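You operate a simulated robot arm through the tools that you are given. There is no shell and no other tool. Be economical: measure what you need, move in short steps, check, and stop when the job is done.

You are at the controls of a simulated robot arm. One attempt, no reset.

TASK
Fit the door gasket in the groove of the lying door.
Fine: wipe the dust out first with the narrow pad, put the pad back, lay the gasket in and press it down from end to end. Set down upright: narrow pad. What is to be rubbed or washed off counts as gone when no trace of it is left.

It is judged by the outcome, as a careful person would: the job done as asked, and still so three seconds after it is handed in. It fails if anything else is knocked over, pushed out of place, dropped, spilled or broken.

THE ROBOT
A 7-joint arm with a fingered hand, fixed in place. Base frame: the origin is at the foot of the arm, x ahead of it, y to its left, z up; the work surface is at about z = 85. Lengths are in cm, angles in rad, forces in N, time in s.
With the tool pointing down near the work surface it reaches from about 36 to 70 cm from the base axis. Its first joint turns from -1.204 to 3.002 rad. Payload 3.2 kg.
Tool frame: the origin (TCP) lies between the finger pads and is the grasp point; the fingertips stand 2.6 cm ahead of it; z points along the fingers, y is the line along which they close. Largest opening 8.8 cm; the body of the gripper starts 3 cm behind the TCP. The gripper is a hand of 5 fingers: y runs from the thumb to the fingers, the wrist lies at [-1.6, -10.8, -17.2] in the tool frame.
Orientation is that of the tool frame in the base frame, as [roll, pitch, yaw] about the fixed x, y, z axes, in that order (R = Rz(yaw) Ry(pitch) Rx(roll)). With the fingers straight down and the wrist toward the robot, the tool's x, y and z point along [0, 1, 0], [1, 0, 0] and [0, 0, -1] of the base frame.

THE INTERFACE
- The arm moves only by the tool jog_arm. Its argument "commands" is a list of rows, each a list of 2 entries, a list of its own where there are three numbers: the shift along the tool's x, y, z in units of 300 mm (1.0 is 300 mm), then the turn, a rotation vector about the tool's x, y, z in units of 90 degrees (1.0 is 90 degrees). In form: [[[x, y, z], [ax, ay, az]], ...]. A call has 1 to 12 rows; each row is the pose to reach, as a shift and turn from the pose commanded when the call began, along the tool's axes at that moment. A call with a number of a shift or a turn outside -1 to 1 is refused whole. Rows are played at 5 a second. More than 5 cm and 0.15 rad between two rows, and nothing of the call is played. A pose out of reach is approached as far as the arm can. The call stops where the force on the tool passes 40 N (or 10 N more than at its start, if that is more) or the arm is blocked; 0.2 s more then pass. In this call time passes only in rows, and 0.2 s behind the last. The reply holds the time, the measured pose of the TCP, the force on the tool along the base axes, the opening and the grip force, in the units named above and with some noise, with the torque about the TCP (base axes, N m) and any sound that the robot's microphone picked up.
- Cameras (640 x 400 px; columns grow to the right, rows downward): "scene" is fixed at [5.04, 49.94, 142.79]; the picture's right is [-0.72, -0.70, 0.00], its down [-0.39, 0.40, -0.83] and it looks along [0.58, -0.59, -0.56] (base axes); focal length 328 px, centre (320, 200). "wrist" rides on the gripper at [6.7, -9.7, -11.7] in the tool frame; the picture's right is [-0.71, 0.33, -0.62], its down [-0.65, -0.65, 0.39] and it looks along [-0.28, 0.68, 0.68] (tool axes); focal length 234 px, centre (320, 200). There is no depth. A picture from a camera that has moved, and an enlarged one, comes with that camera's place and axes in the base frame and with its lens.
- get_image(camera): a new picture of that camera. It takes no simulated time.
- lift_body(by): slides the trunk up (or, below 0, down) by that many cm; the arm rides with it, the base frame stays. It gives what a move gives, with no picture.
- curl_fingers(index, middle, ring, little, thumb_bend, thumb_turn): sets how far each is bent, from 0 (flat) to 1 (curled in); at 0.3 the hand is open as for a grip, at 0.7 the pads meet at the TCP. One left out holds its place. A second passes; each finger stops where it meets its share of the squeeze, and holds until it gets a number again. It is the only way to open and close the hand. It gives what a move gives, with no picture; readings hold the bend of each and the force on index, middle, ring, little, thumb and palm. thumb_turn goes from beside the hand (0) to across from the fingers (1), as for a grip.
- close_up(camera, box): a new picture of the part [left, top, right, bottom] of that camera's present view, enlarged. It takes no simulated time.
- finish_job(): hands the job in; it is judged then, once.

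Go step by step. Nothing tells you positions but the pictures and the camera data: compare them with the known pose of the tool, close in by small moves and look again before you grip or let go. The budget is 120 turns and 84 pictures, counting those below and the enlarged ones. Unless the task says otherwise, let go and move clear before handing in, and close with one line.

The tools are called after "Emit:" as name(argument=value, ...) on one line, values as JSON. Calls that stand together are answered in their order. jog_arm: Moves the arm, as the interface text tells. Its arguments: {"type":"object","properties":{"commands":{"type":"array","items":{"type":"array"}}},"required":["commands"]} The other tools are called the same way: lift_body (by) slides the trunk up or down; curl_fingers (index, middle, ring, little, thumb_bend, thumb_turn) moves the fingers one by one; get_image (camera) takes a picture; close_up (camera, box) takes an enlarged picture of a part of a camera's view; finish_job () hands the job in.

At the start:

```text
time_s: 0.0
eef_pos: [54.2, 3.11, 107.76]
ee_rot: [3.141, 0.0, 1.572]
ft_force: [-0.1, 0.1, -0.2]
torque: [0.0, 0.01, -0.02]
width: 8.78
grasp_force: 0.2
shape: jaw
bend: [0.3, 0.3, 0.3, 0.3, 0.3, 0.97]
finger forces: [0.0, 0.1, 0.0, 0.1, 0.1, 0.1]
trunk travel left (down, up): [-72.5, 11.5]
```

scene: 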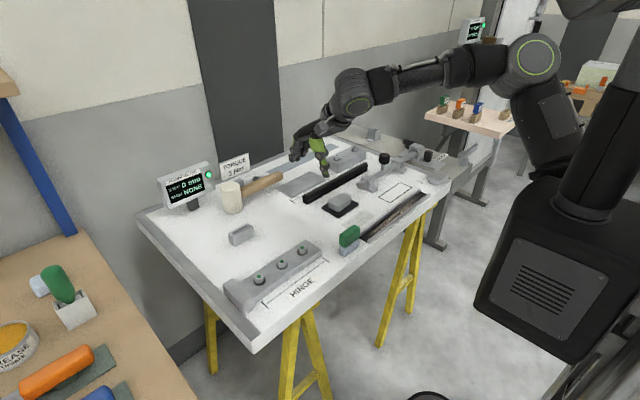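
wrist: 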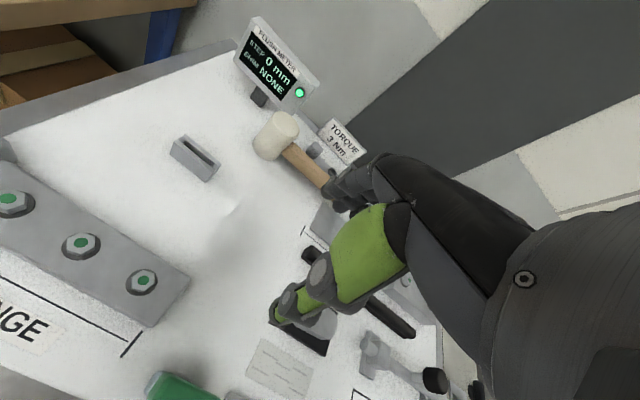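

I see a lying white door with a hinge, mallet, a black strip (probably the gasket), a groove and a green-handled tool. I'll look closer before moving.

Emit:
close_up(camera="scene", box=[280, 130, 460, 260])

Emit:
close_up(camera="scene", box=[140, 140, 340, 320])

```text
3.08 times, centred on (370, 195) of scene
camera zoom: at [5.04, 49.94, 142.79], right [-0.72, -0.7, 0.0], down [-0.39, 0.4, -0.83], along [0.58, -0.59, -0.56], focal length 1010 px, centre (166, 215)
```

zoom: 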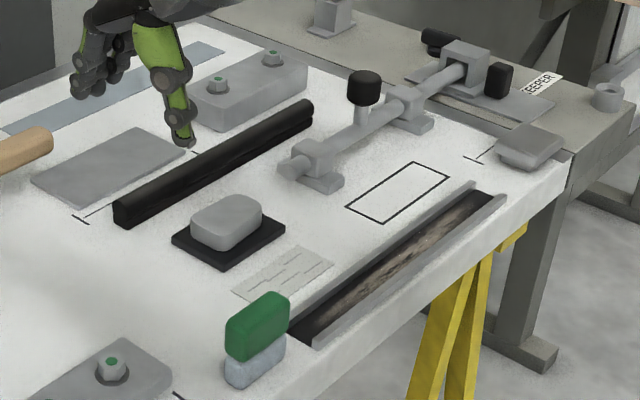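

```text
2.22 times, centred on (240, 230) of scene
camera zoom: at [5.04, 49.94, 142.79], right [-0.72, -0.7, 0.0], down [-0.39, 0.4, -0.83], along [0.58, -0.59, -0.56], focal length 729 px, centre (498, 133)
```

zoom: 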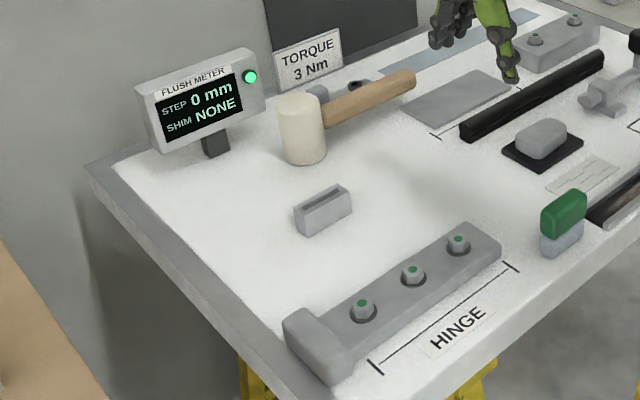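

Emit:
close_up(camera="scene", box=[320, 210, 400, 260])

Emit:
close_up(camera="scene", box=[350, 170, 446, 245])

Emit:
close_up(camera="scene", box=[290, 150, 386, 220])

```text
8.00 times, centred on (360, 235) of scene
camera zoom: at [5.04, 49.94, 142.79], right [-0.72, -0.7, 0.0], down [-0.39, 0.4, -0.83], along [0.58, -0.59, -0.56], focal length 2626 px, centre (0, -80)
```

zoom: 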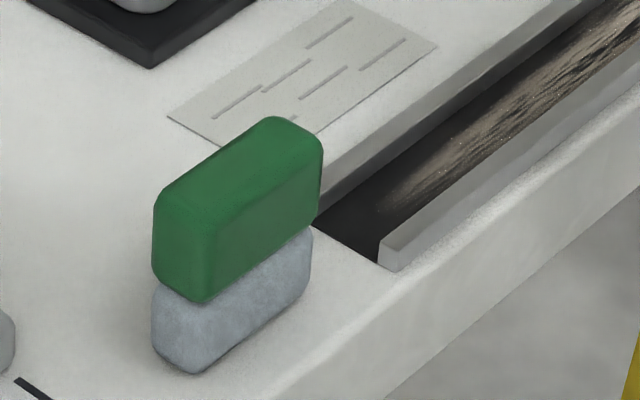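

```text
5.33 times, centred on (398, 208) of scene
camera zoom: at [5.04, 49.94, 142.79], right [-0.72, -0.7, 0.0], down [-0.39, 0.4, -0.83], along [0.58, -0.59, -0.56], focal length 1750 px, centre (-96, 160)
```

zoom: 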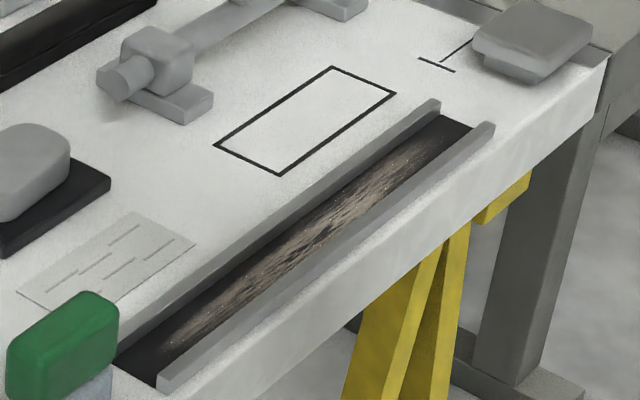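

```text
5.71 times, centred on (338, 185) of scene
camera zoom: at [5.04, 49.94, 142.79], right [-0.72, -0.7, 0.0], down [-0.39, 0.4, -0.83], along [0.58, -0.59, -0.56], focal length 1875 px, centre (217, 286)
```

zoom: 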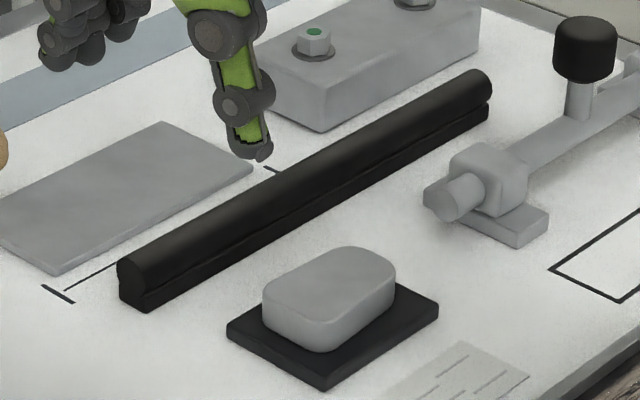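

The narrow pad (green handle) stands at about (43.6, 0.1), 5.6 high. The groove runs along y at x≈43.1 from y≈-5 to -37, and the gasket lies at x≈66.8, y≈-6.5 to -36. I'll go above the pad and look.

Emit:
jog_arm(commands=[[[-0.025, -0.09, 0.05], [0, 0, 0]], [[-0.05, -0.18, 0.1], [0, 0, 0]], [[-0.075, -0.27, 0.18], [0, 0, 0]], [[-0.1, -0.353, 0.26], [0, 0, 0]]])

Emit:
get_image(camera="wrist")

Emit:
get_image(camera="scene")

```text
time_s: 1.0
eef_pos: [43.19, 0.1, 99.85]
ee_rot: [3.14, -0.001, 1.57]
ft_force: [-0.1, -0.3, -0.1]
torque: [0.01, 0.01, 0.01]
width: 8.77
grasp_force: 0.0
shape: jaw
bend: [0.3, 0.3, 0.3, 0.3, 0.3, 0.97]
finger forces: [0.0, 0.1, 0.1, 0.0, 0.0, 0.0]
trunk travel left (down, up): [-72.5, 11.5]
```

```text
76 pictures are left
camera wrist: at [33.56, 6.65, 111.68], right [0.33, -0.71, 0.62], down [-0.65, -0.65, -0.39], along [0.68, -0.28, -0.68], focal length 234 px, centre (320, 200)
```

wrist: 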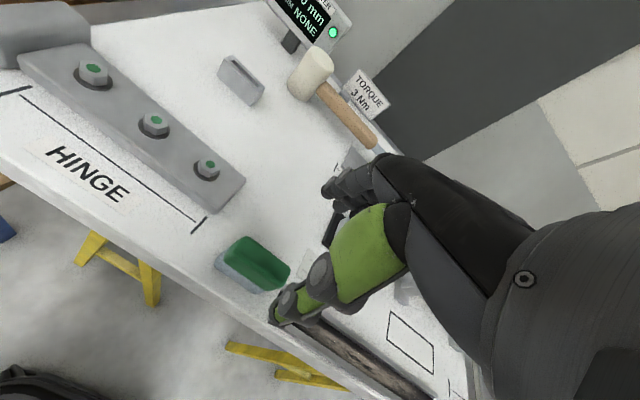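

```text
75 pictures are left
```

scene: 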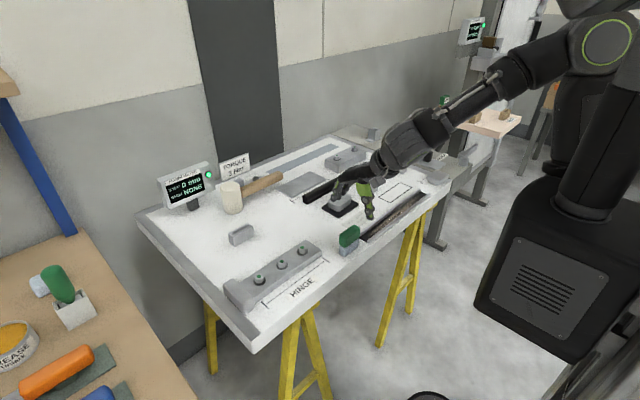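

Emit:
close_up(camera="wrist", box=[190, 220, 318, 300])

Emit:
close_up(camera="scene", box=[320, 170, 400, 260])

```text
5.00 times, centred on (254, 260) of wrist
camera zoom: at [33.56, 6.65, 111.68], right [0.33, -0.71, 0.62], down [-0.65, -0.65, -0.39], along [0.68, -0.28, -0.68], focal length 1171 px, centre (650, -100)
```

zoom: 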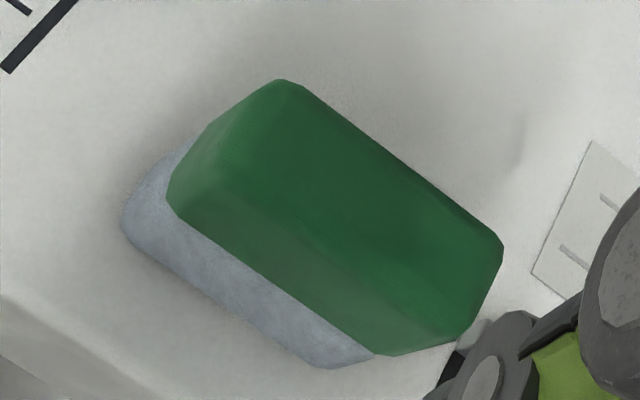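

```text
4.44 times, centred on (360, 215) of scene
camera zoom: at [5.04, 49.94, 142.79], right [-0.72, -0.7, 0.0], down [-0.39, 0.4, -0.83], along [0.58, -0.59, -0.56], focal length 1459 px, centre (142, 133)
```

zoom: 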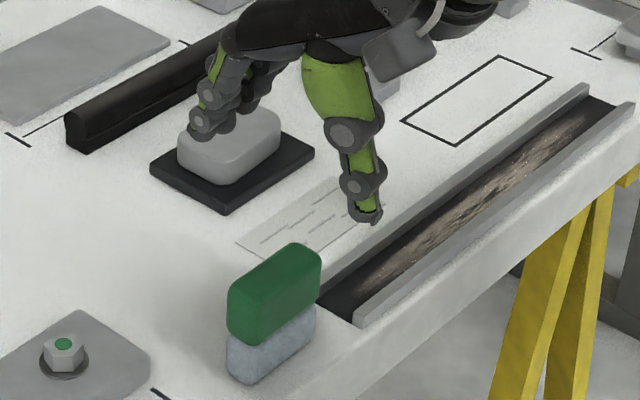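

Emit:
jog_arm(commands=[[[0, 0.004, 0.08], [0, 0, 0]], [[0, 0.004, 0.16], [0, 0, 0]], [[0, 0.004, 0.24], [0, 0, 0]], [[0, 0.004, 0.28], [0, 0, 0]], [[0, 0.004, 0.318], [0, 0, 0]]])

Emit:
close_up(camera="scene", box=[300, 180, 400, 260])

Emit:
get_image(camera="wrist")

```text
time_s: 2.2
eef_pos: [43.85, 0.3, 90.64]
ee_rot: [3.141, -0.008, 1.572]
ft_force: [0.6, 0.4, 0.8]
torque: [0.03, 0.0, -0.02]
width: 8.8
grasp_force: 0.0
shape: jaw
bend: [0.3, 0.3, 0.3, 0.3, 0.3, 0.97]
finger forces: [0.1, 0.1, 0.1, 0.0, 0.0, 0.0]
trunk travel left (down, up): [-72.5, 11.5]
```

```text
5.00 times, centred on (350, 220) of scene
camera zoom: at [5.04, 49.94, 142.79], right [-0.72, -0.7, 0.0], down [-0.39, 0.4, -0.83], along [0.58, -0.59, -0.56], focal length 1641 px, centre (170, 100)
```

zoom: 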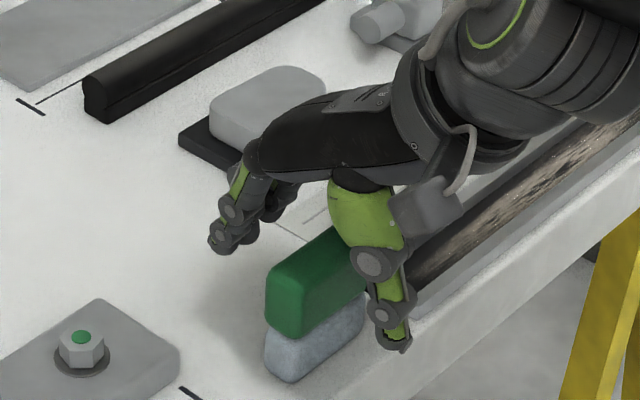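

```text
71 pictures are left
camera wrist: at [33.94, 6.81, 102.57], right [0.33, -0.71, 0.62], down [-0.65, -0.65, -0.4], along [0.68, -0.27, -0.68], focal length 234 px, centre (320, 200)
```

wrist: 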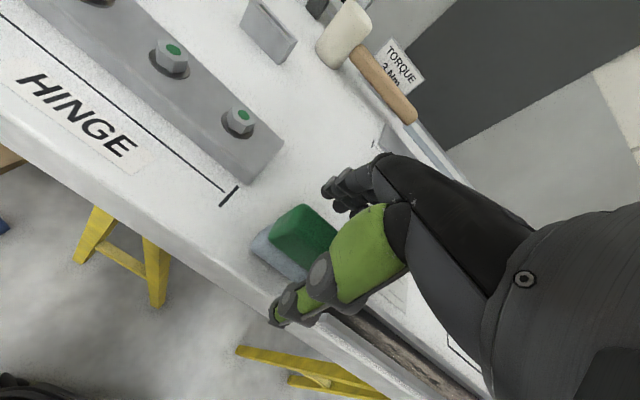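

Emit:
jog_arm(commands=[[[0, 0, 0], [0, 0, 0]], [[0, 0, 0], [0, 0, 0]]])

Emit:
close_up(camera="wrist", box=[230, 160, 390, 330])

```text
time_s: 2.8
eef_pos: [43.68, 0.15, 90.62]
ee_rot: [3.141, -0.01, 1.567]
ft_force: [-0.4, 0.0, -0.2]
torque: [0.03, 0.0, -0.01]
width: 8.78
grasp_force: 0.0
shape: jaw
bend: [0.3, 0.3, 0.3, 0.3, 0.3, 0.97]
finger forces: [0.0, 0.0, 0.0, 0.0, 0.0, 0.0]
trunk travel left (down, up): [-72.5, 11.5]
```

```text
2.35 times, centred on (310, 245) of wrist
camera zoom: at [33.98, 6.73, 102.48], right [0.33, -0.71, 0.62], down [-0.66, -0.64, -0.39], along [0.68, -0.28, -0.68], focal length 551 px, centre (344, 94)
```

zoom: 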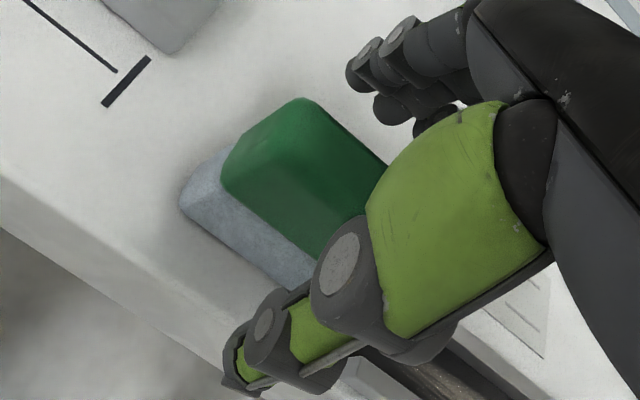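

Emit:
jog_arm(commands=[[[0, -0.01, 0.01], [0, 0, 0]]])

Emit:
curl_fingers(index=0.52, middle=0.52, ring=0.52, little=0.52, thumb_bend=0.52, thumb_turn=1)

Emit:
close_up(camera="scene", box=[310, 190, 400, 260])

Emit:
close_up(camera="wrist", box=[230, 160, 390, 330])

```text
time_s: 3.2
eef_pos: [43.52, -0.05, 89.97]
ee_rot: [-3.138, 0.002, 1.568]
ft_force: [0.0, -1.3, 0.2]
torque: [-0.02, 0.0, -0.01]
width: 8.77
grasp_force: 0.0
shape: jaw
bend: [0.3, 0.3, 0.3, 0.3, 0.3, 0.97]
finger forces: [0.0, 0.0, 0.0, 0.0, 0.1, 0.0]
trunk travel left (down, up): [-72.5, 11.5]
```

```text
time_s: 4.2
eef_pos: [43.36, 0.07, 90.16]
ee_rot: [-3.14, 0.002, 1.572]
ft_force: [0.4, 1.2, -1.3]
torque: [0.0, 0.03, 0.0]
width: 4.17
grasp_force: 0.0
shape: fingers
bend: [0.52, 0.52, 0.52, 0.52, 0.52, 1.0]
finger forces: [0.0, 0.0, 0.0, 0.0, 0.0, 0.0]
trunk travel left (down, up): [-72.5, 11.5]
```

```text
5.71 times, centred on (355, 225) of scene
camera zoom: at [5.04, 49.94, 142.79], right [-0.72, -0.7, 0.0], down [-0.39, 0.4, -0.83], along [0.58, -0.59, -0.56], focal length 1875 px, centre (120, 57)
```

zoom: 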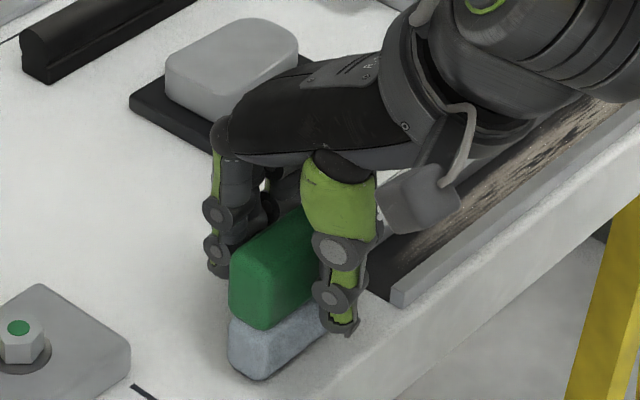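

```text
2.35 times, centred on (310, 245) of wrist
camera zoom: at [33.63, 6.8, 101.91], right [0.33, -0.71, 0.62], down [-0.65, -0.65, -0.39], along [0.68, -0.28, -0.68], focal length 551 px, centre (344, 94)
```

zoom: 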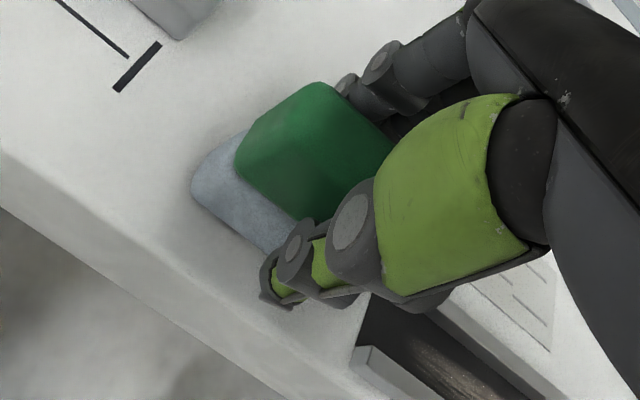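

Centered enough; closing on the handle.

Emit:
curl_fingers(index=0.66, middle=0.66, ring=0.66, little=0.66, thumb_bend=0.66)

Emit:
close_up(camera="scene", box=[310, 190, 400, 260])

```text
time_s: 5.2
eef_pos: [43.42, 0.09, 90.17]
ee_rot: [3.141, 0.0, 1.569]
ft_force: [0.7, 0.2, 0.1]
torque: [0.03, -0.01, 0.01]
width: 2.37
grasp_force: 6.0
shape: fingers
bend: [0.62, 0.63, 0.64, 0.66, 0.61, 1.0]
finger forces: [3.4, 2.4, 0.9, 0.0, 6.5, 0.0]
trunk travel left (down, up): [-72.5, 11.5]
```

```text
5.71 times, centred on (355, 225) of scene
camera zoom: at [5.04, 49.94, 142.79], right [-0.72, -0.7, 0.0], down [-0.39, 0.4, -0.83], along [0.58, -0.59, -0.56], focal length 1875 px, centre (120, 57)
```

zoom: 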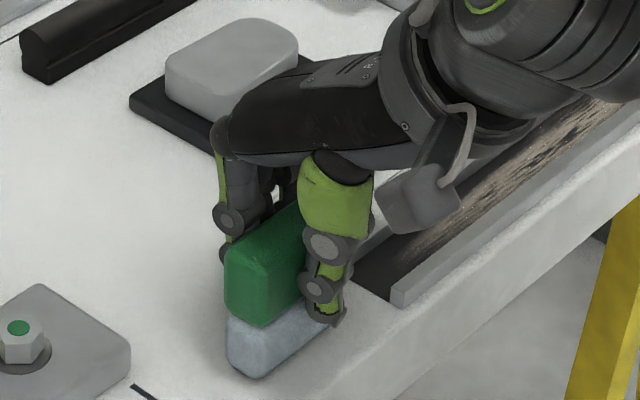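

Emit:
curl_fingers(index=0.74, middle=0.74, ring=0.72, little=0.66, thumb_bend=0.74)

Emit:
jog_arm(commands=[[[0, 0, -0.03], [0, 0, 0]], [[0, 0, -0.06], [0, 0, 0]], [[0, 0, -0.09], [0, 0, 0]], [[0, 0, -0.09], [0, 0, 0]]])

Emit:
close_up(camera="scene", box=[300, 180, 400, 260])

```text
time_s: 6.2
eef_pos: [43.44, 0.06, 90.17]
ee_rot: [-3.14, 0.0, 1.572]
ft_force: [0.5, -0.4, 0.2]
torque: [-0.02, 0.0, 0.0]
width: 2.22
grasp_force: 20.7
shape: fingers
bend: [0.72, 0.62, 0.71, 0.66, 0.61, 1.0]
finger forces: [9.0, 8.0, 5.3, 0.1, 18.8, 0.0]
trunk travel left (down, up): [-72.5, 11.5]
```

```text
time_s: 7.2
eef_pos: [43.51, 0.19, 92.62]
ee_rot: [3.14, 0.001, 1.571]
ft_force: [-0.1, 0.3, -0.8]
torque: [0.0, -0.01, 0.01]
width: 2.23
grasp_force: 21.0
shape: fingers
bend: [0.72, 0.62, 0.71, 0.66, 0.61, 1.0]
finger forces: [9.0, 8.3, 5.2, 0.1, 18.8, 0.0]
trunk travel left (down, up): [-72.5, 11.5]
```

```text
5.00 times, centred on (350, 220) of scene
camera zoom: at [5.04, 49.94, 142.79], right [-0.72, -0.7, 0.0], down [-0.39, 0.4, -0.83], along [0.58, -0.59, -0.56], focal length 1641 px, centre (170, 100)
```

zoom: 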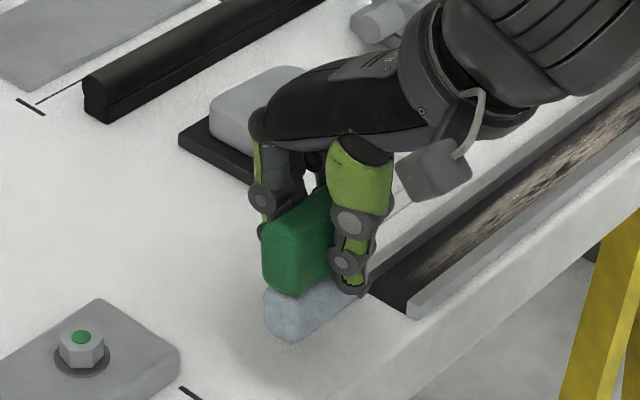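

Emit:
jog_arm(commands=[[[-0.1, -0.005, 0], [0, 0, 0]], [[-0.2, -0.01, 0], [0, 0, 0]], [[-0.3, -0.012, 0], [0, 0, 0]], [[-0.3, -0.012, 0], [0, 0, 0]]])

Emit:
close_up(camera="scene", box=[330, 170, 440, 255])

Emit:
close_up(camera="wrist", box=[200, 160, 420, 400])

```text
time_s: 8.2
eef_pos: [43.3, -8.86, 92.75]
ee_rot: [-3.141, 0.002, 1.57]
ft_force: [-0.5, 0.5, 0.2]
torque: [-0.02, -0.03, -0.02]
width: 2.21
grasp_force: 20.1
shape: fingers
bend: [0.72, 0.62, 0.72, 0.66, 0.61, 1.0]
finger forces: [8.7, 8.0, 5.0, 0.1, 18.6, 0.1]
trunk travel left (down, up): [-72.5, 11.5]
```

```text
4.71 times, centred on (385, 212) of scene
camera zoom: at [5.04, 49.94, 142.79], right [-0.72, -0.7, 0.0], down [-0.39, 0.4, -0.83], along [0.58, -0.59, -0.56], focal length 1544 px, centre (14, 141)
```

zoom: 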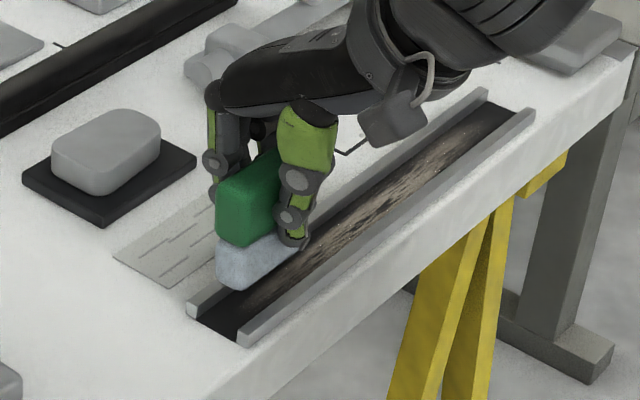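

```text
1.67 times, centred on (310, 280) of wrist
camera zoom: at [33.47, -2.22, 104.56], right [0.33, -0.71, 0.62], down [-0.65, -0.65, -0.39], along [0.68, -0.28, -0.68], focal length 390 px, centre (337, 67)
```

zoom: 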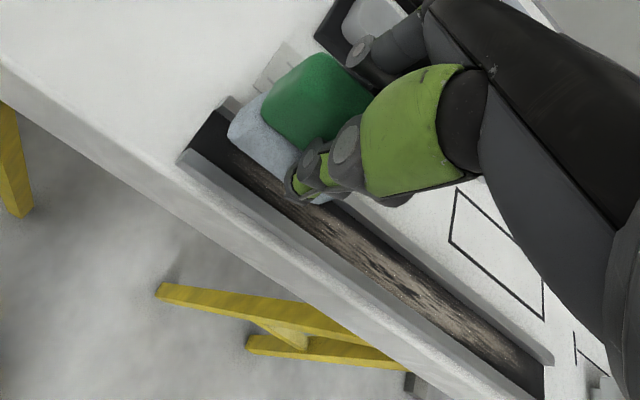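

Emit:
jog_arm(commands=[[[0, 0, 0.02], [0, 0, 0]], [[0, 0, 0.04], [0, 0, 0]], [[0, 0, 0.05], [0, 0, 0]], [[0, 0, 0.05], [0, 0, 0]]])

Emit:
close_up(camera="scene", box=[350, 200, 410, 250])

Emit:
close_up(camera="wrist", box=[230, 170, 350, 300])

```text
time_s: 9.2
eef_pos: [43.16, -8.8, 91.11]
ee_rot: [3.141, 0.0, 1.571]
ft_force: [0.2, -0.4, -1.0]
torque: [-0.03, -0.01, 0.02]
width: 2.22
grasp_force: 20.5
shape: fingers
bend: [0.72, 0.62, 0.72, 0.66, 0.61, 1.0]
finger forces: [8.9, 8.2, 4.9, 0.0, 18.6, 0.0]
trunk travel left (down, up): [-72.5, 11.5]
```

```text
8.00 times, centred on (380, 225) of scene
camera zoom: at [5.04, 49.94, 142.79], right [-0.72, -0.7, 0.0], down [-0.39, 0.4, -0.83], along [0.58, -0.59, -0.56], focal length 2626 px, centre (-160, 0)
```

zoom: 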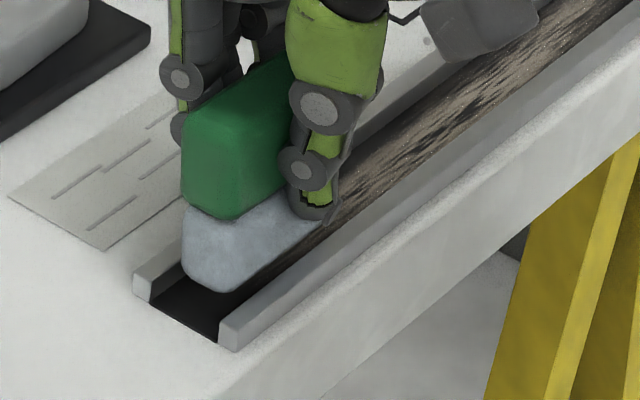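

```text
3.08 times, centred on (290, 235) of wrist
camera zoom: at [33.36, -2.27, 102.97], right [0.33, -0.71, 0.62], down [-0.65, -0.65, -0.39], along [0.68, -0.28, -0.68], focal length 720 px, centre (412, 92)
```

zoom: 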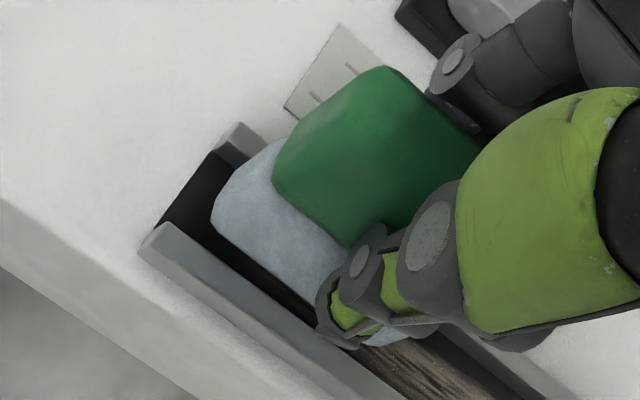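

Emit:
jog_arm(commands=[[[0, 0, 0.01], [0, 0, 0]], [[0, 0, 0.02], [0, 0, 0]], [[0, 0, 0.03], [0, 0, 0]], [[0, 0, 0.03], [0, 0, 0]]])

Emit:
close_up(camera="scene", box=[350, 200, 410, 250])

```text
time_s: 10.2
eef_pos: [43.14, -8.82, 90.43]
ee_rot: [3.141, 0.0, 1.571]
ft_force: [1.1, 0.0, 0.0]
torque: [-0.02, 0.02, -0.02]
width: 2.19
grasp_force: 20.0
shape: fingers
bend: [0.72, 0.62, 0.72, 0.66, 0.61, 1.0]
finger forces: [8.9, 8.2, 5.0, 0.0, 18.4, 0.1]
trunk travel left (down, up): [-72.5, 11.5]
```

```text
8.00 times, centred on (380, 225) of scene
camera zoom: at [5.04, 49.94, 142.79], right [-0.72, -0.7, 0.0], down [-0.39, 0.4, -0.83], along [0.58, -0.59, -0.56], focal length 2626 px, centre (-160, 0)
```

zoom: 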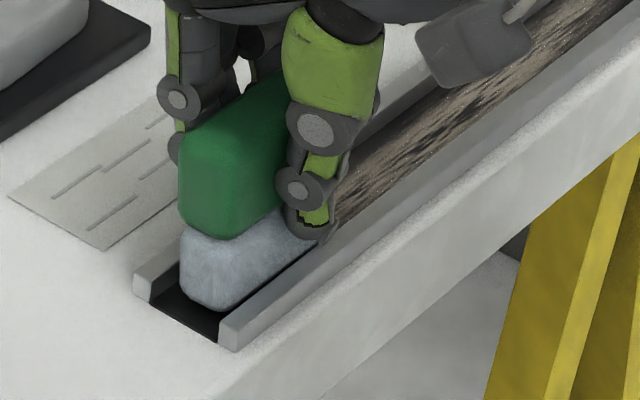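

Emit:
jog_arm(commands=[[[0, 0, 0.005], [0, 0, 0]], [[0, 0, 0.01], [0, 0, 0]], [[0, 0, 0.012], [0, 0, 0]]])

Emit:
jog_arm(commands=[[[0, 0, 0.004], [0, 0, 0]], [[0, 0, 0.006], [0, 0, 0]]])

Emit:
close_up(camera="scene", box=[350, 200, 410, 250])

```text
time_s: 11.0
eef_pos: [43.15, -8.99, 89.98]
ee_rot: [3.14, -0.002, 1.57]
ft_force: [-0.4, -2.6, 2.4]
torque: [0.02, -0.04, 0.0]
width: 2.18
grasp_force: 21.1
shape: fingers
bend: [0.72, 0.62, 0.72, 0.66, 0.61, 1.0]
finger forces: [9.3, 8.4, 5.7, 0.2, 19.1, 0.0]
trunk travel left (down, up): [-72.5, 11.5]
```

```text
time_s: 11.6
eef_pos: [43.17, -8.99, 90.01]
ee_rot: [3.138, 0.0, 1.569]
ft_force: [1.1, -1.7, 9.1]
torque: [-0.12, -0.1, 0.04]
width: 2.19
grasp_force: 22.5
shape: fingers
bend: [0.72, 0.62, 0.72, 0.66, 0.61, 1.0]
finger forces: [9.7, 8.9, 6.4, 0.1, 20.3, 0.0]
trunk travel left (down, up): [-72.5, 11.5]
```

```text
8.00 times, centred on (380, 225) of scene
camera zoom: at [5.04, 49.94, 142.79], right [-0.72, -0.7, 0.0], down [-0.39, 0.4, -0.83], along [0.58, -0.59, -0.56], focal length 2626 px, centre (-160, 0)
```

zoom: 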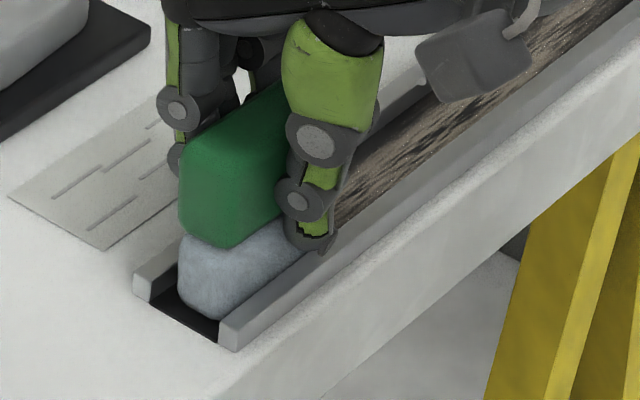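

Pad is on the groove floor with ~9 N. First wiping stroke to the far end.

Emit:
jog_arm(commands=[[[-0.072, 0, 0], [0, 0, 0]], [[-0.144, 0, 0], [0, 0, 0]], [[-0.216, 0, 0], [0, 0, 0]], [[-0.288, 0, 0], [0, 0, 0]], [[-0.36, 0, 0], [0, 0, 0]], [[-0.432, 0, 0], [0, 0, 0]], [[-0.504, 0, 0], [0, 0, 0]], [[-0.576, 0, 0], [0, 0, 0]], [[-0.648, 0, 0], [0, 0, 0]], [[-0.72, 0, 0], [0, 0, 0]], [[-0.792, 0, 0], [0, 0, 0]], [[-0.863, 0, 0], [0, 0, 0]]])

Emit:
close_up(camera="scene", box=[350, 150, 470, 250])

```text
time_s: 14.2
eef_pos: [43.94, -34.7, 89.24]
ee_rot: [-3.139, 0.001, 1.569]
ft_force: [-4.2, 3.6, 5.9]
torque: [0.06, 0.11, 0.03]
width: 2.07
grasp_force: 18.3
shape: fingers
bend: [0.73, 0.73, 0.72, 0.66, 0.6, 1.0]
finger forces: [8.0, 8.1, 1.3, 0.0, 20.0, 0.0]
out of reach, approached as far as the arm can: row 9, 10, 11, 12
trunk travel left (down, up): [-72.5, 11.5]
```

```text
4.00 times, centred on (410, 200) of scene
camera zoom: at [5.04, 49.94, 142.79], right [-0.72, -0.7, 0.0], down [-0.39, 0.4, -0.83], along [0.58, -0.59, -0.56], focal length 1313 px, centre (-40, 200)
```

zoom: 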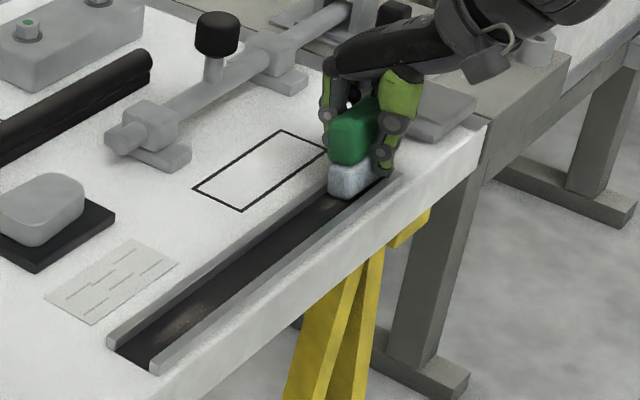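

Emit:
close_up(camera="scene", box=[420, 165, 465, 200])

Emit:
get_image(camera="wrist")

Emit:
close_up(camera="scene", box=[370, 190, 440, 245])

```text
11.43 times, centred on (442, 182) of scene
camera zoom: at [5.04, 49.94, 142.79], right [-0.72, -0.7, 0.0], down [-0.39, 0.4, -0.83], along [0.58, -0.59, -0.56], focal length 3751 px, centre (-1080, 400)
```

zoom: 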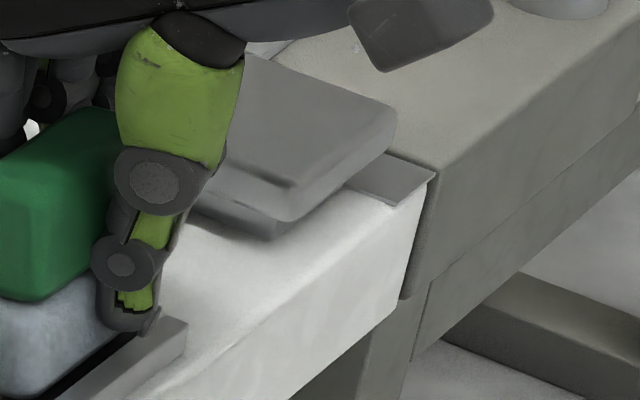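

```text
57 pictures are left
camera wrist: at [34.15, -27.99, 101.13], right [0.33, -0.71, 0.62], down [-0.66, -0.65, -0.38], along [0.68, -0.28, -0.68], focal length 234 px, centre (320, 200)
```

wrist: 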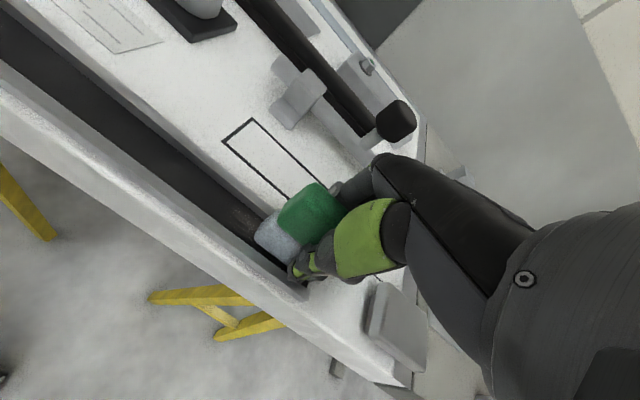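

```text
7.27 times, centred on (405, 218) of scene
camera zoom: at [5.04, 49.94, 142.79], right [-0.72, -0.7, 0.0], down [-0.39, 0.4, -0.83], along [0.58, -0.59, -0.56], focal length 2387 px, centre (-298, 73)
```

zoom: 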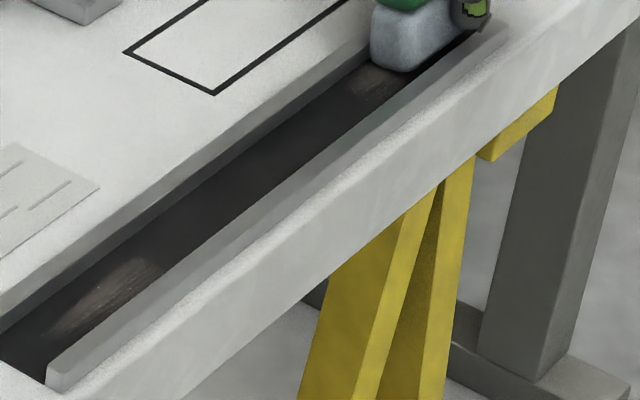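

One pass removed most; residue is left near the start and near the far end. Stroking back.

Emit:
jog_arm(commands=[[[0.073, -0.01, 0], [0, 0, 0]], [[0.146, -0.018, 0], [0, 0, 0]], [[0.219, -0.018, 0], [0, 0, 0]], [[0.292, -0.018, 0], [0, 0, 0]], [[0.365, -0.018, 0], [0, 0, 0]], [[0.438, -0.018, 0], [0, 0, 0]], [[0.511, -0.018, 0], [0, 0, 0]], [[0.584, -0.018, 0], [0, 0, 0]], [[0.657, -0.018, 0], [0, 0, 0]], [[0.73, -0.018, 0], [0, 0, 0]], [[0.803, -0.018, 0], [0, 0, 0]], [[0.876, -0.018, 0], [0, 0, 0]]])

Emit:
close_up(camera="scene", box=[350, 160, 460, 250])

```text
time_s: 16.8
eef_pos: [43.47, -8.56, 89.26]
ee_rot: [3.141, -0.001, 1.57]
ft_force: [-1.0, -0.4, 1.5]
torque: [-0.09, 0.01, -0.03]
width: 2.1
grasp_force: 18.8
shape: fingers
bend: [0.73, 0.63, 0.72, 0.66, 0.61, 1.0]
finger forces: [8.8, 8.8, 3.5, 0.0, 17.4, 0.0]
out of reach, approached as far as the arm can: row 2
trunk travel left (down, up): [-72.5, 11.5]
```

```text
4.44 times, centred on (405, 205) of scene
camera zoom: at [5.04, 49.94, 142.79], right [-0.72, -0.7, 0.0], down [-0.39, 0.4, -0.83], along [0.58, -0.59, -0.56], focal length 1459 px, centre (-58, 178)
```

zoom: 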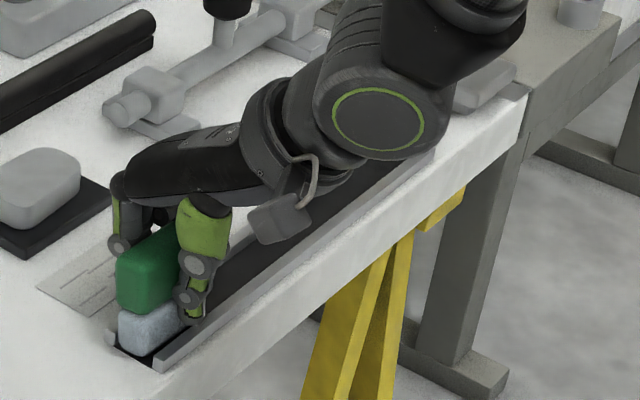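

Emit:
jog_arm(commands=[[[0.015, -0.01, 0.004], [0, 0, 0]], [[-0.08, -0.01, 0.005], [0, 0, 0]], [[-0.16, -0.01, 0.005], [0, 0, 0]], [[-0.24, -0.01, 0.005], [0, 0, 0]], [[-0.32, -0.01, 0.005], [0, 0, 0]], [[-0.4, -0.01, 0.005], [0, 0, 0]], [[-0.48, -0.01, 0.005], [0, 0, 0]], [[-0.56, -0.01, 0.005], [0, 0, 0]], [[-0.64, -0.01, 0.005], [0, 0, 0]], [[-0.72, -0.01, 0.005], [0, 0, 0]], [[-0.8, -0.015, 0.005], [0, 0, 0]], [[-0.878, -0.015, 0.005], [0, 0, 0]]])

Emit:
close_up(camera="scene", box=[350, 160, 460, 250])

```text
time_s: 19.4
eef_pos: [43.25, -34.82, 89.26]
ee_rot: [-3.141, 0.001, 1.569]
ft_force: [-0.5, 0.3, -0.5]
torque: [-0.04, -0.01, -0.02]
width: 2.04
grasp_force: 18.2
shape: fingers
bend: [0.73, 0.63, 0.72, 0.66, 0.61, 1.0]
finger forces: [8.8, 8.0, 2.8, 0.0, 16.5, 0.0]
out of reach, approached as far as the arm can: row 10, 11
trunk travel left (down, up): [-72.5, 11.5]
```

```text
4.44 times, centred on (405, 205) of scene
camera zoom: at [5.04, 49.94, 142.79], right [-0.72, -0.7, 0.0], down [-0.39, 0.4, -0.83], along [0.58, -0.59, -0.56], focal length 1459 px, centre (-58, 178)
```

zoom: 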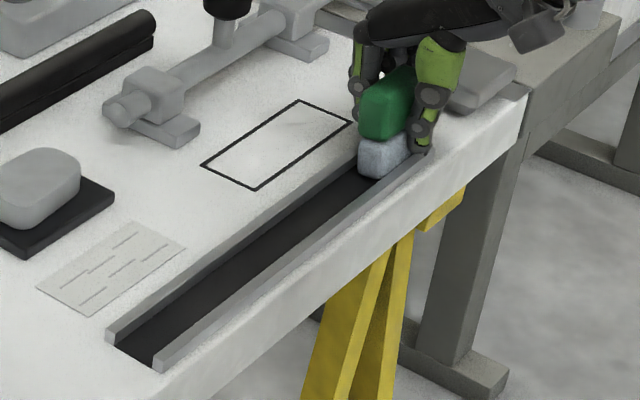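

Emit:
jog_arm(commands=[[[0, 0, 0.006], [0, 0, 0]], [[0.08, 0.008, 0.01], [0, 0, 0]], [[0.01, 0.008, 0.01], [0, 0, 0]], [[0.09, 0.005, 0.01], [0, 0, 0]], [[0.18, 0.008, 0.01], [0, 0, 0]], [[0.28, 0.008, 0.01], [0, 0, 0]], [[0.38, 0.008, 0.01], [0, 0, 0]], [[0.48, 0.008, 0.01], [0, 0, 0]], [[0.58, 0.008, 0.01], [0, 0, 0]], [[0.68, 0.008, 0.01], [0, 0, 0]], [[0.78, 0.008, 0.01], [0, 0, 0]], [[0.88, 0.008, 0.01], [0, 0, 0]]])

Emit:
jog_arm(commands=[[[-0.08, 0, 0.002], [0, 0, 0]], [[-0.16, 0, 0.002], [0, 0, 0]], [[-0.08, -0.006, 0.002], [0, 0, 0]], [[0, -0.006, 0], [0, 0, 0]], [[0, 0, -0.04], [0, 0, 0]], [[0, 0, -0.1], [0, 0, 0]], [[0, 0, -0.15], [0, 0, 0]]])

Emit:
close_up(camera="scene", box=[350, 160, 460, 250])

Emit:
get_image(camera="wrist")

```text
time_s: 22.0
eef_pos: [43.14, -8.31, 89.03]
ee_rot: [3.139, -0.001, 1.571]
ft_force: [-1.5, -5.1, 20.5]
torque: [-0.14, -0.04, -0.05]
width: 2.01
grasp_force: 21.6
shape: fingers
bend: [0.73, 0.73, 0.72, 0.66, 0.61, 1.0]
finger forces: [8.3, 9.4, 5.4, 0.0, 20.4, 0.0]
trunk travel left (down, up): [-72.5, 11.5]
```

```text
time_s: 23.6
eef_pos: [44.16, -8.04, 92.81]
ee_rot: [3.104, -0.02, 1.584]
ft_force: [-0.2, -0.3, -0.6]
torque: [0.0, -0.01, -0.02]
width: 2.0
grasp_force: 16.8
shape: fingers
bend: [0.73, 0.73, 0.72, 0.66, 0.61, 1.0]
finger forces: [8.0, 8.1, 2.8, 0.0, 15.7, 0.0]
out of reach, approached as far as the arm can: row 7
trunk travel left (down, up): [-72.5, 11.5]
```

```text
4.44 times, centred on (405, 205) of scene
camera zoom: at [5.04, 49.94, 142.79], right [-0.72, -0.7, 0.0], down [-0.39, 0.4, -0.83], along [0.58, -0.59, -0.56], focal length 1459 px, centre (-58, 178)
```

zoom: 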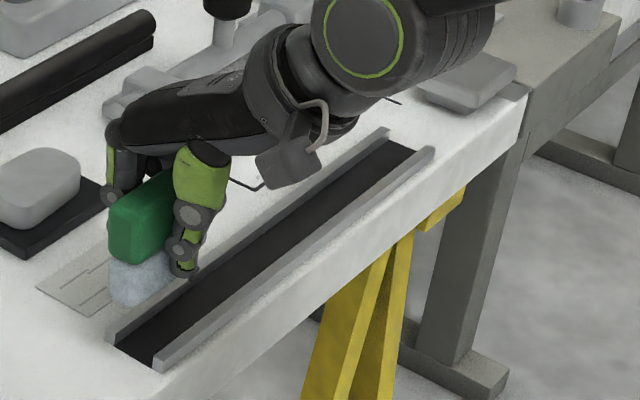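

```text
52 pictures are left
camera wrist: at [33.79, -1.72, 104.35], right [0.32, -0.72, 0.62], down [-0.63, -0.65, -0.43], along [0.71, -0.26, -0.66], focal length 234 px, centre (320, 200)
```

wrist: 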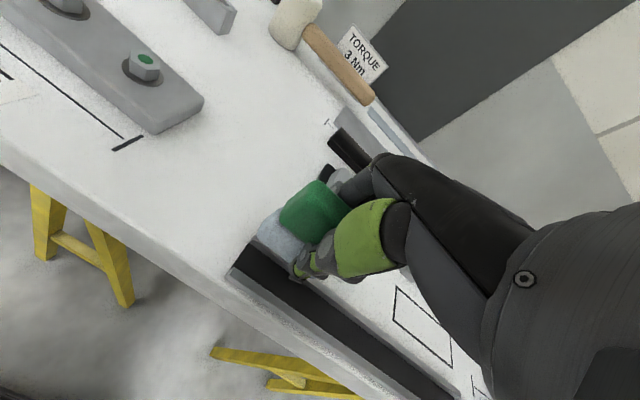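

Emit:
close_up(camera="scene", box=[365, 185, 465, 255])

Emit:
close_up(camera="wrist", box=[220, 230, 460, 400])

Emit:
jog_arm(commands=[[[0.05, -0.01, 0], [0, 0, 0]], [[0.1, -0.02, 0], [0, 0, 0]], [[0.15, -0.02, 0], [0, 0, 0]], [[0.2, -0.02, 0], [0, 0, 0]], [[0.24, -0.02, 0], [0, 0, 0]], [[0.273, -0.02, 0], [0, 0, 0]], [[0.273, -0.02, 0], [0, 0, 0]]])

```text
5.71 times, centred on (415, 220) of scene
camera zoom: at [5.04, 49.94, 142.79], right [-0.72, -0.7, 0.0], down [-0.39, 0.4, -0.83], along [0.58, -0.59, -0.56], focal length 1875 px, centre (-223, 86)
```

zoom: 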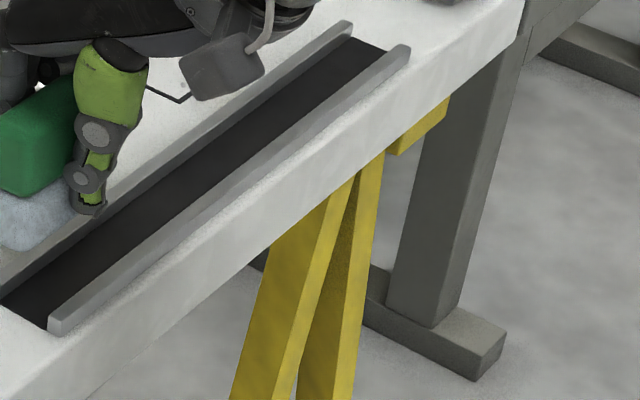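

```text
2.35 times, centred on (340, 315) of wrist
camera zoom: at [33.79, -1.72, 104.35], right [0.32, -0.72, 0.62], down [-0.63, -0.65, -0.43], along [0.71, -0.26, -0.66], focal length 551 px, centre (273, -71)
```

zoom: 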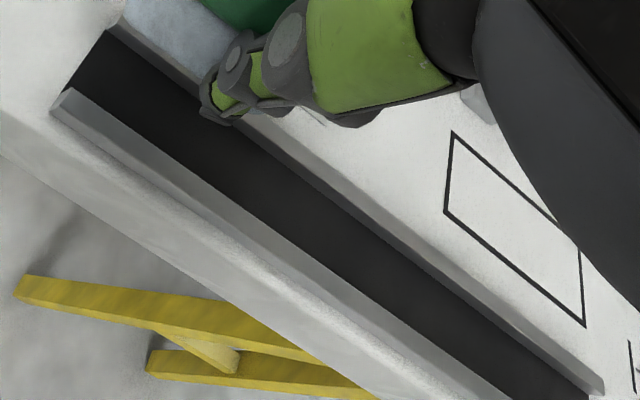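

```text
time_s: 25.2
eef_pos: [42.77, -0.23, 93.29]
ee_rot: [3.141, -0.004, 1.567]
ft_force: [-0.6, -0.4, -0.9]
torque: [0.01, 0.01, 0.0]
width: 2.01
grasp_force: 17.0
shape: fingers
bend: [0.73, 0.73, 0.72, 0.66, 0.61, 1.0]
finger forces: [7.8, 7.9, 2.8, 0.0, 15.1, 0.0]
out of reach, approached as far as the arm can: row 1
trunk travel left (down, up): [-72.5, 11.5]
```

Emit:
jog_arm(commands=[[[0.01, 0.018, 0.03], [0, 0, 0]], [[0.01, 0.02, 0.07], [0, 0, 0]], [[0.01, 0.02, 0.1], [0, 0, 0]], [[0.01, 0.02, 0.1], [0, 0, 0]]])

Emit:
close_up(camera="scene", box=[320, 210, 400, 260])

Emit:
close_up(camera="wrist", box=[230, 160, 390, 330])

```text
time_s: 26.2
eef_pos: [43.4, 0.09, 90.47]
ee_rot: [3.14, 0.002, 1.571]
ft_force: [0.0, 0.5, -0.5]
torque: [-0.01, 0.0, 0.02]
width: 2.0
grasp_force: 16.4
shape: fingers
bend: [0.73, 0.73, 0.72, 0.66, 0.61, 1.0]
finger forces: [7.9, 7.8, 2.6, 0.1, 15.2, 0.0]
trunk travel left (down, up): [-72.5, 11.5]
```

```text
8.00 times, centred on (360, 235) of scene
camera zoom: at [5.04, 49.94, 142.79], right [-0.72, -0.7, 0.0], down [-0.39, 0.4, -0.83], along [0.58, -0.59, -0.56], focal length 2626 px, centre (0, -80)
```

zoom: 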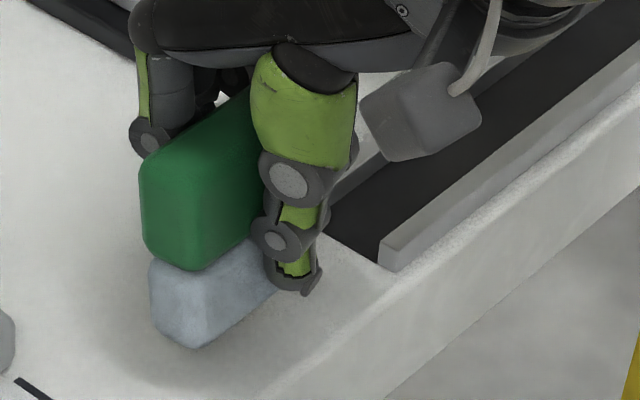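

```text
2.35 times, centred on (310, 245) of wrist
camera zoom: at [33.56, 6.78, 102.13], right [0.33, -0.71, 0.62], down [-0.65, -0.65, -0.39], along [0.68, -0.28, -0.68], focal length 551 px, centre (344, 94)
```

zoom: 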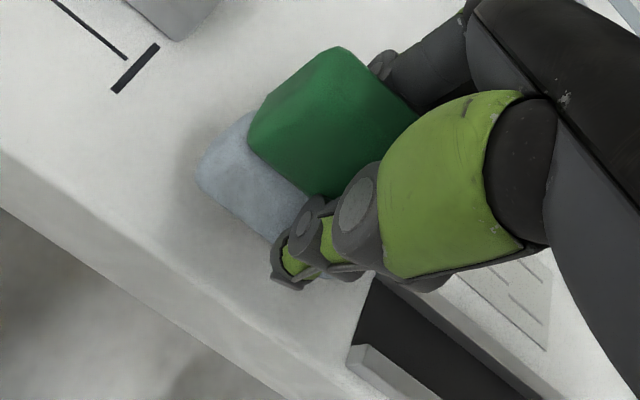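

Emit:
jog_arm(commands=[[[0, 0, 0.015], [0, 0, 0]], [[0, 0, 0.03], [0, 0, 0]], [[0, 0, 0.033], [0, 0, 0]]])

Emit:
jog_arm(commands=[[[0, 0, 0.004], [0, 0, 0]], [[0, 0, 0.008], [0, 0, 0]]])

Emit:
close_up(camera="scene", box=[320, 210, 400, 260])

```text
time_s: 27.0
eef_pos: [43.35, -0.03, 89.47]
ee_rot: [-3.141, 0.0, 1.571]
ft_force: [0.5, 0.1, -0.6]
torque: [0.04, -0.01, 0.01]
width: 2.02
grasp_force: 16.6
shape: fingers
bend: [0.73, 0.73, 0.72, 0.66, 0.61, 1.0]
finger forces: [8.1, 7.8, 2.5, 0.0, 15.2, 0.0]
trunk travel left (down, up): [-72.5, 11.5]
```

```text
time_s: 27.6
eef_pos: [43.32, 0.17, 89.17]
ee_rot: [3.14, -0.003, 1.569]
ft_force: [-1.1, -0.3, -0.6]
torque: [0.0, -0.01, 0.0]
width: 2.01
grasp_force: 16.8
shape: fingers
bend: [0.73, 0.73, 0.72, 0.66, 0.61, 1.0]
finger forces: [7.9, 7.8, 2.6, 0.0, 15.1, 0.0]
trunk travel left (down, up): [-72.5, 11.5]
```

```text
8.00 times, centred on (360, 235) of scene
camera zoom: at [5.04, 49.94, 142.79], right [-0.72, -0.7, 0.0], down [-0.39, 0.4, -0.83], along [0.58, -0.59, -0.56], focal length 2626 px, centre (0, -80)
```

zoom: 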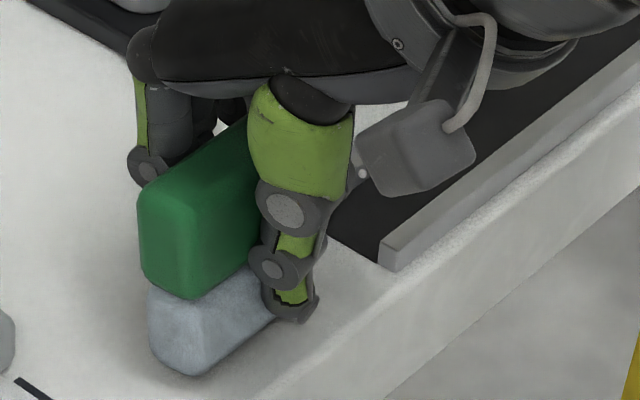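

Emit:
jog_arm(commands=[[[0, 0, 0.003], [0, 0, 0]], [[0, 0, 0.006], [0, 0, 0]]])

Emit:
jog_arm(commands=[[[0, 0, 0.003], [0, 0, 0]], [[0, 0, 0.005], [0, 0, 0]]])

```text
time_s: 28.2
eef_pos: [43.24, 0.19, 89.02]
ee_rot: [3.141, 0.0, 1.57]
ft_force: [-0.5, 0.1, 2.4]
torque: [-0.03, 0.01, 0.01]
width: 2.0
grasp_force: 17.0
shape: fingers
bend: [0.73, 0.73, 0.72, 0.66, 0.61, 1.0]
finger forces: [7.7, 7.9, 2.6, 0.0, 16.0, 0.0]
trunk travel left (down, up): [-72.5, 11.5]
```

```text
time_s: 28.8
eef_pos: [43.28, 0.13, 89.0]
ee_rot: [3.139, -0.002, 1.567]
ft_force: [-0.2, 0.3, 12.1]
torque: [-0.01, -0.06, 0.03]
width: 1.96
grasp_force: 18.4
shape: fingers
bend: [0.73, 0.73, 0.72, 0.66, 0.61, 1.0]
finger forces: [7.9, 8.5, 2.8, 0.0, 17.7, 0.1]
trunk travel left (down, up): [-72.5, 11.5]
```

In contact; releasing gently.

Emit:
curl_fingers(index=0.6, middle=0.6, ring=0.6, little=0.58, thumb_bend=0.58)

Emit:
close_up(camera="scene", box=[320, 210, 400, 260])

```text
time_s: 29.8
eef_pos: [43.25, 0.21, 88.85]
ee_rot: [-3.141, -0.001, 1.571]
ft_force: [0.5, 0.4, 0.1]
torque: [-0.01, 0.0, 0.0]
width: 2.83
grasp_force: 0.1
shape: fingers
bend: [0.6, 0.6, 0.6, 0.57, 0.57, 1.0]
finger forces: [0.0, 0.0, 0.0, 0.0, 0.1, 0.1]
trunk travel left (down, up): [-72.5, 11.5]
```

```text
8.00 times, centred on (360, 235) of scene
camera zoom: at [5.04, 49.94, 142.79], right [-0.72, -0.7, 0.0], down [-0.39, 0.4, -0.83], along [0.58, -0.59, -0.56], focal length 2626 px, centre (0, -80)
```

zoom: 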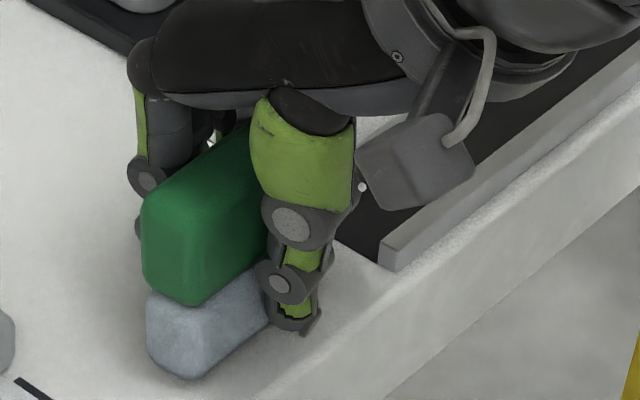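

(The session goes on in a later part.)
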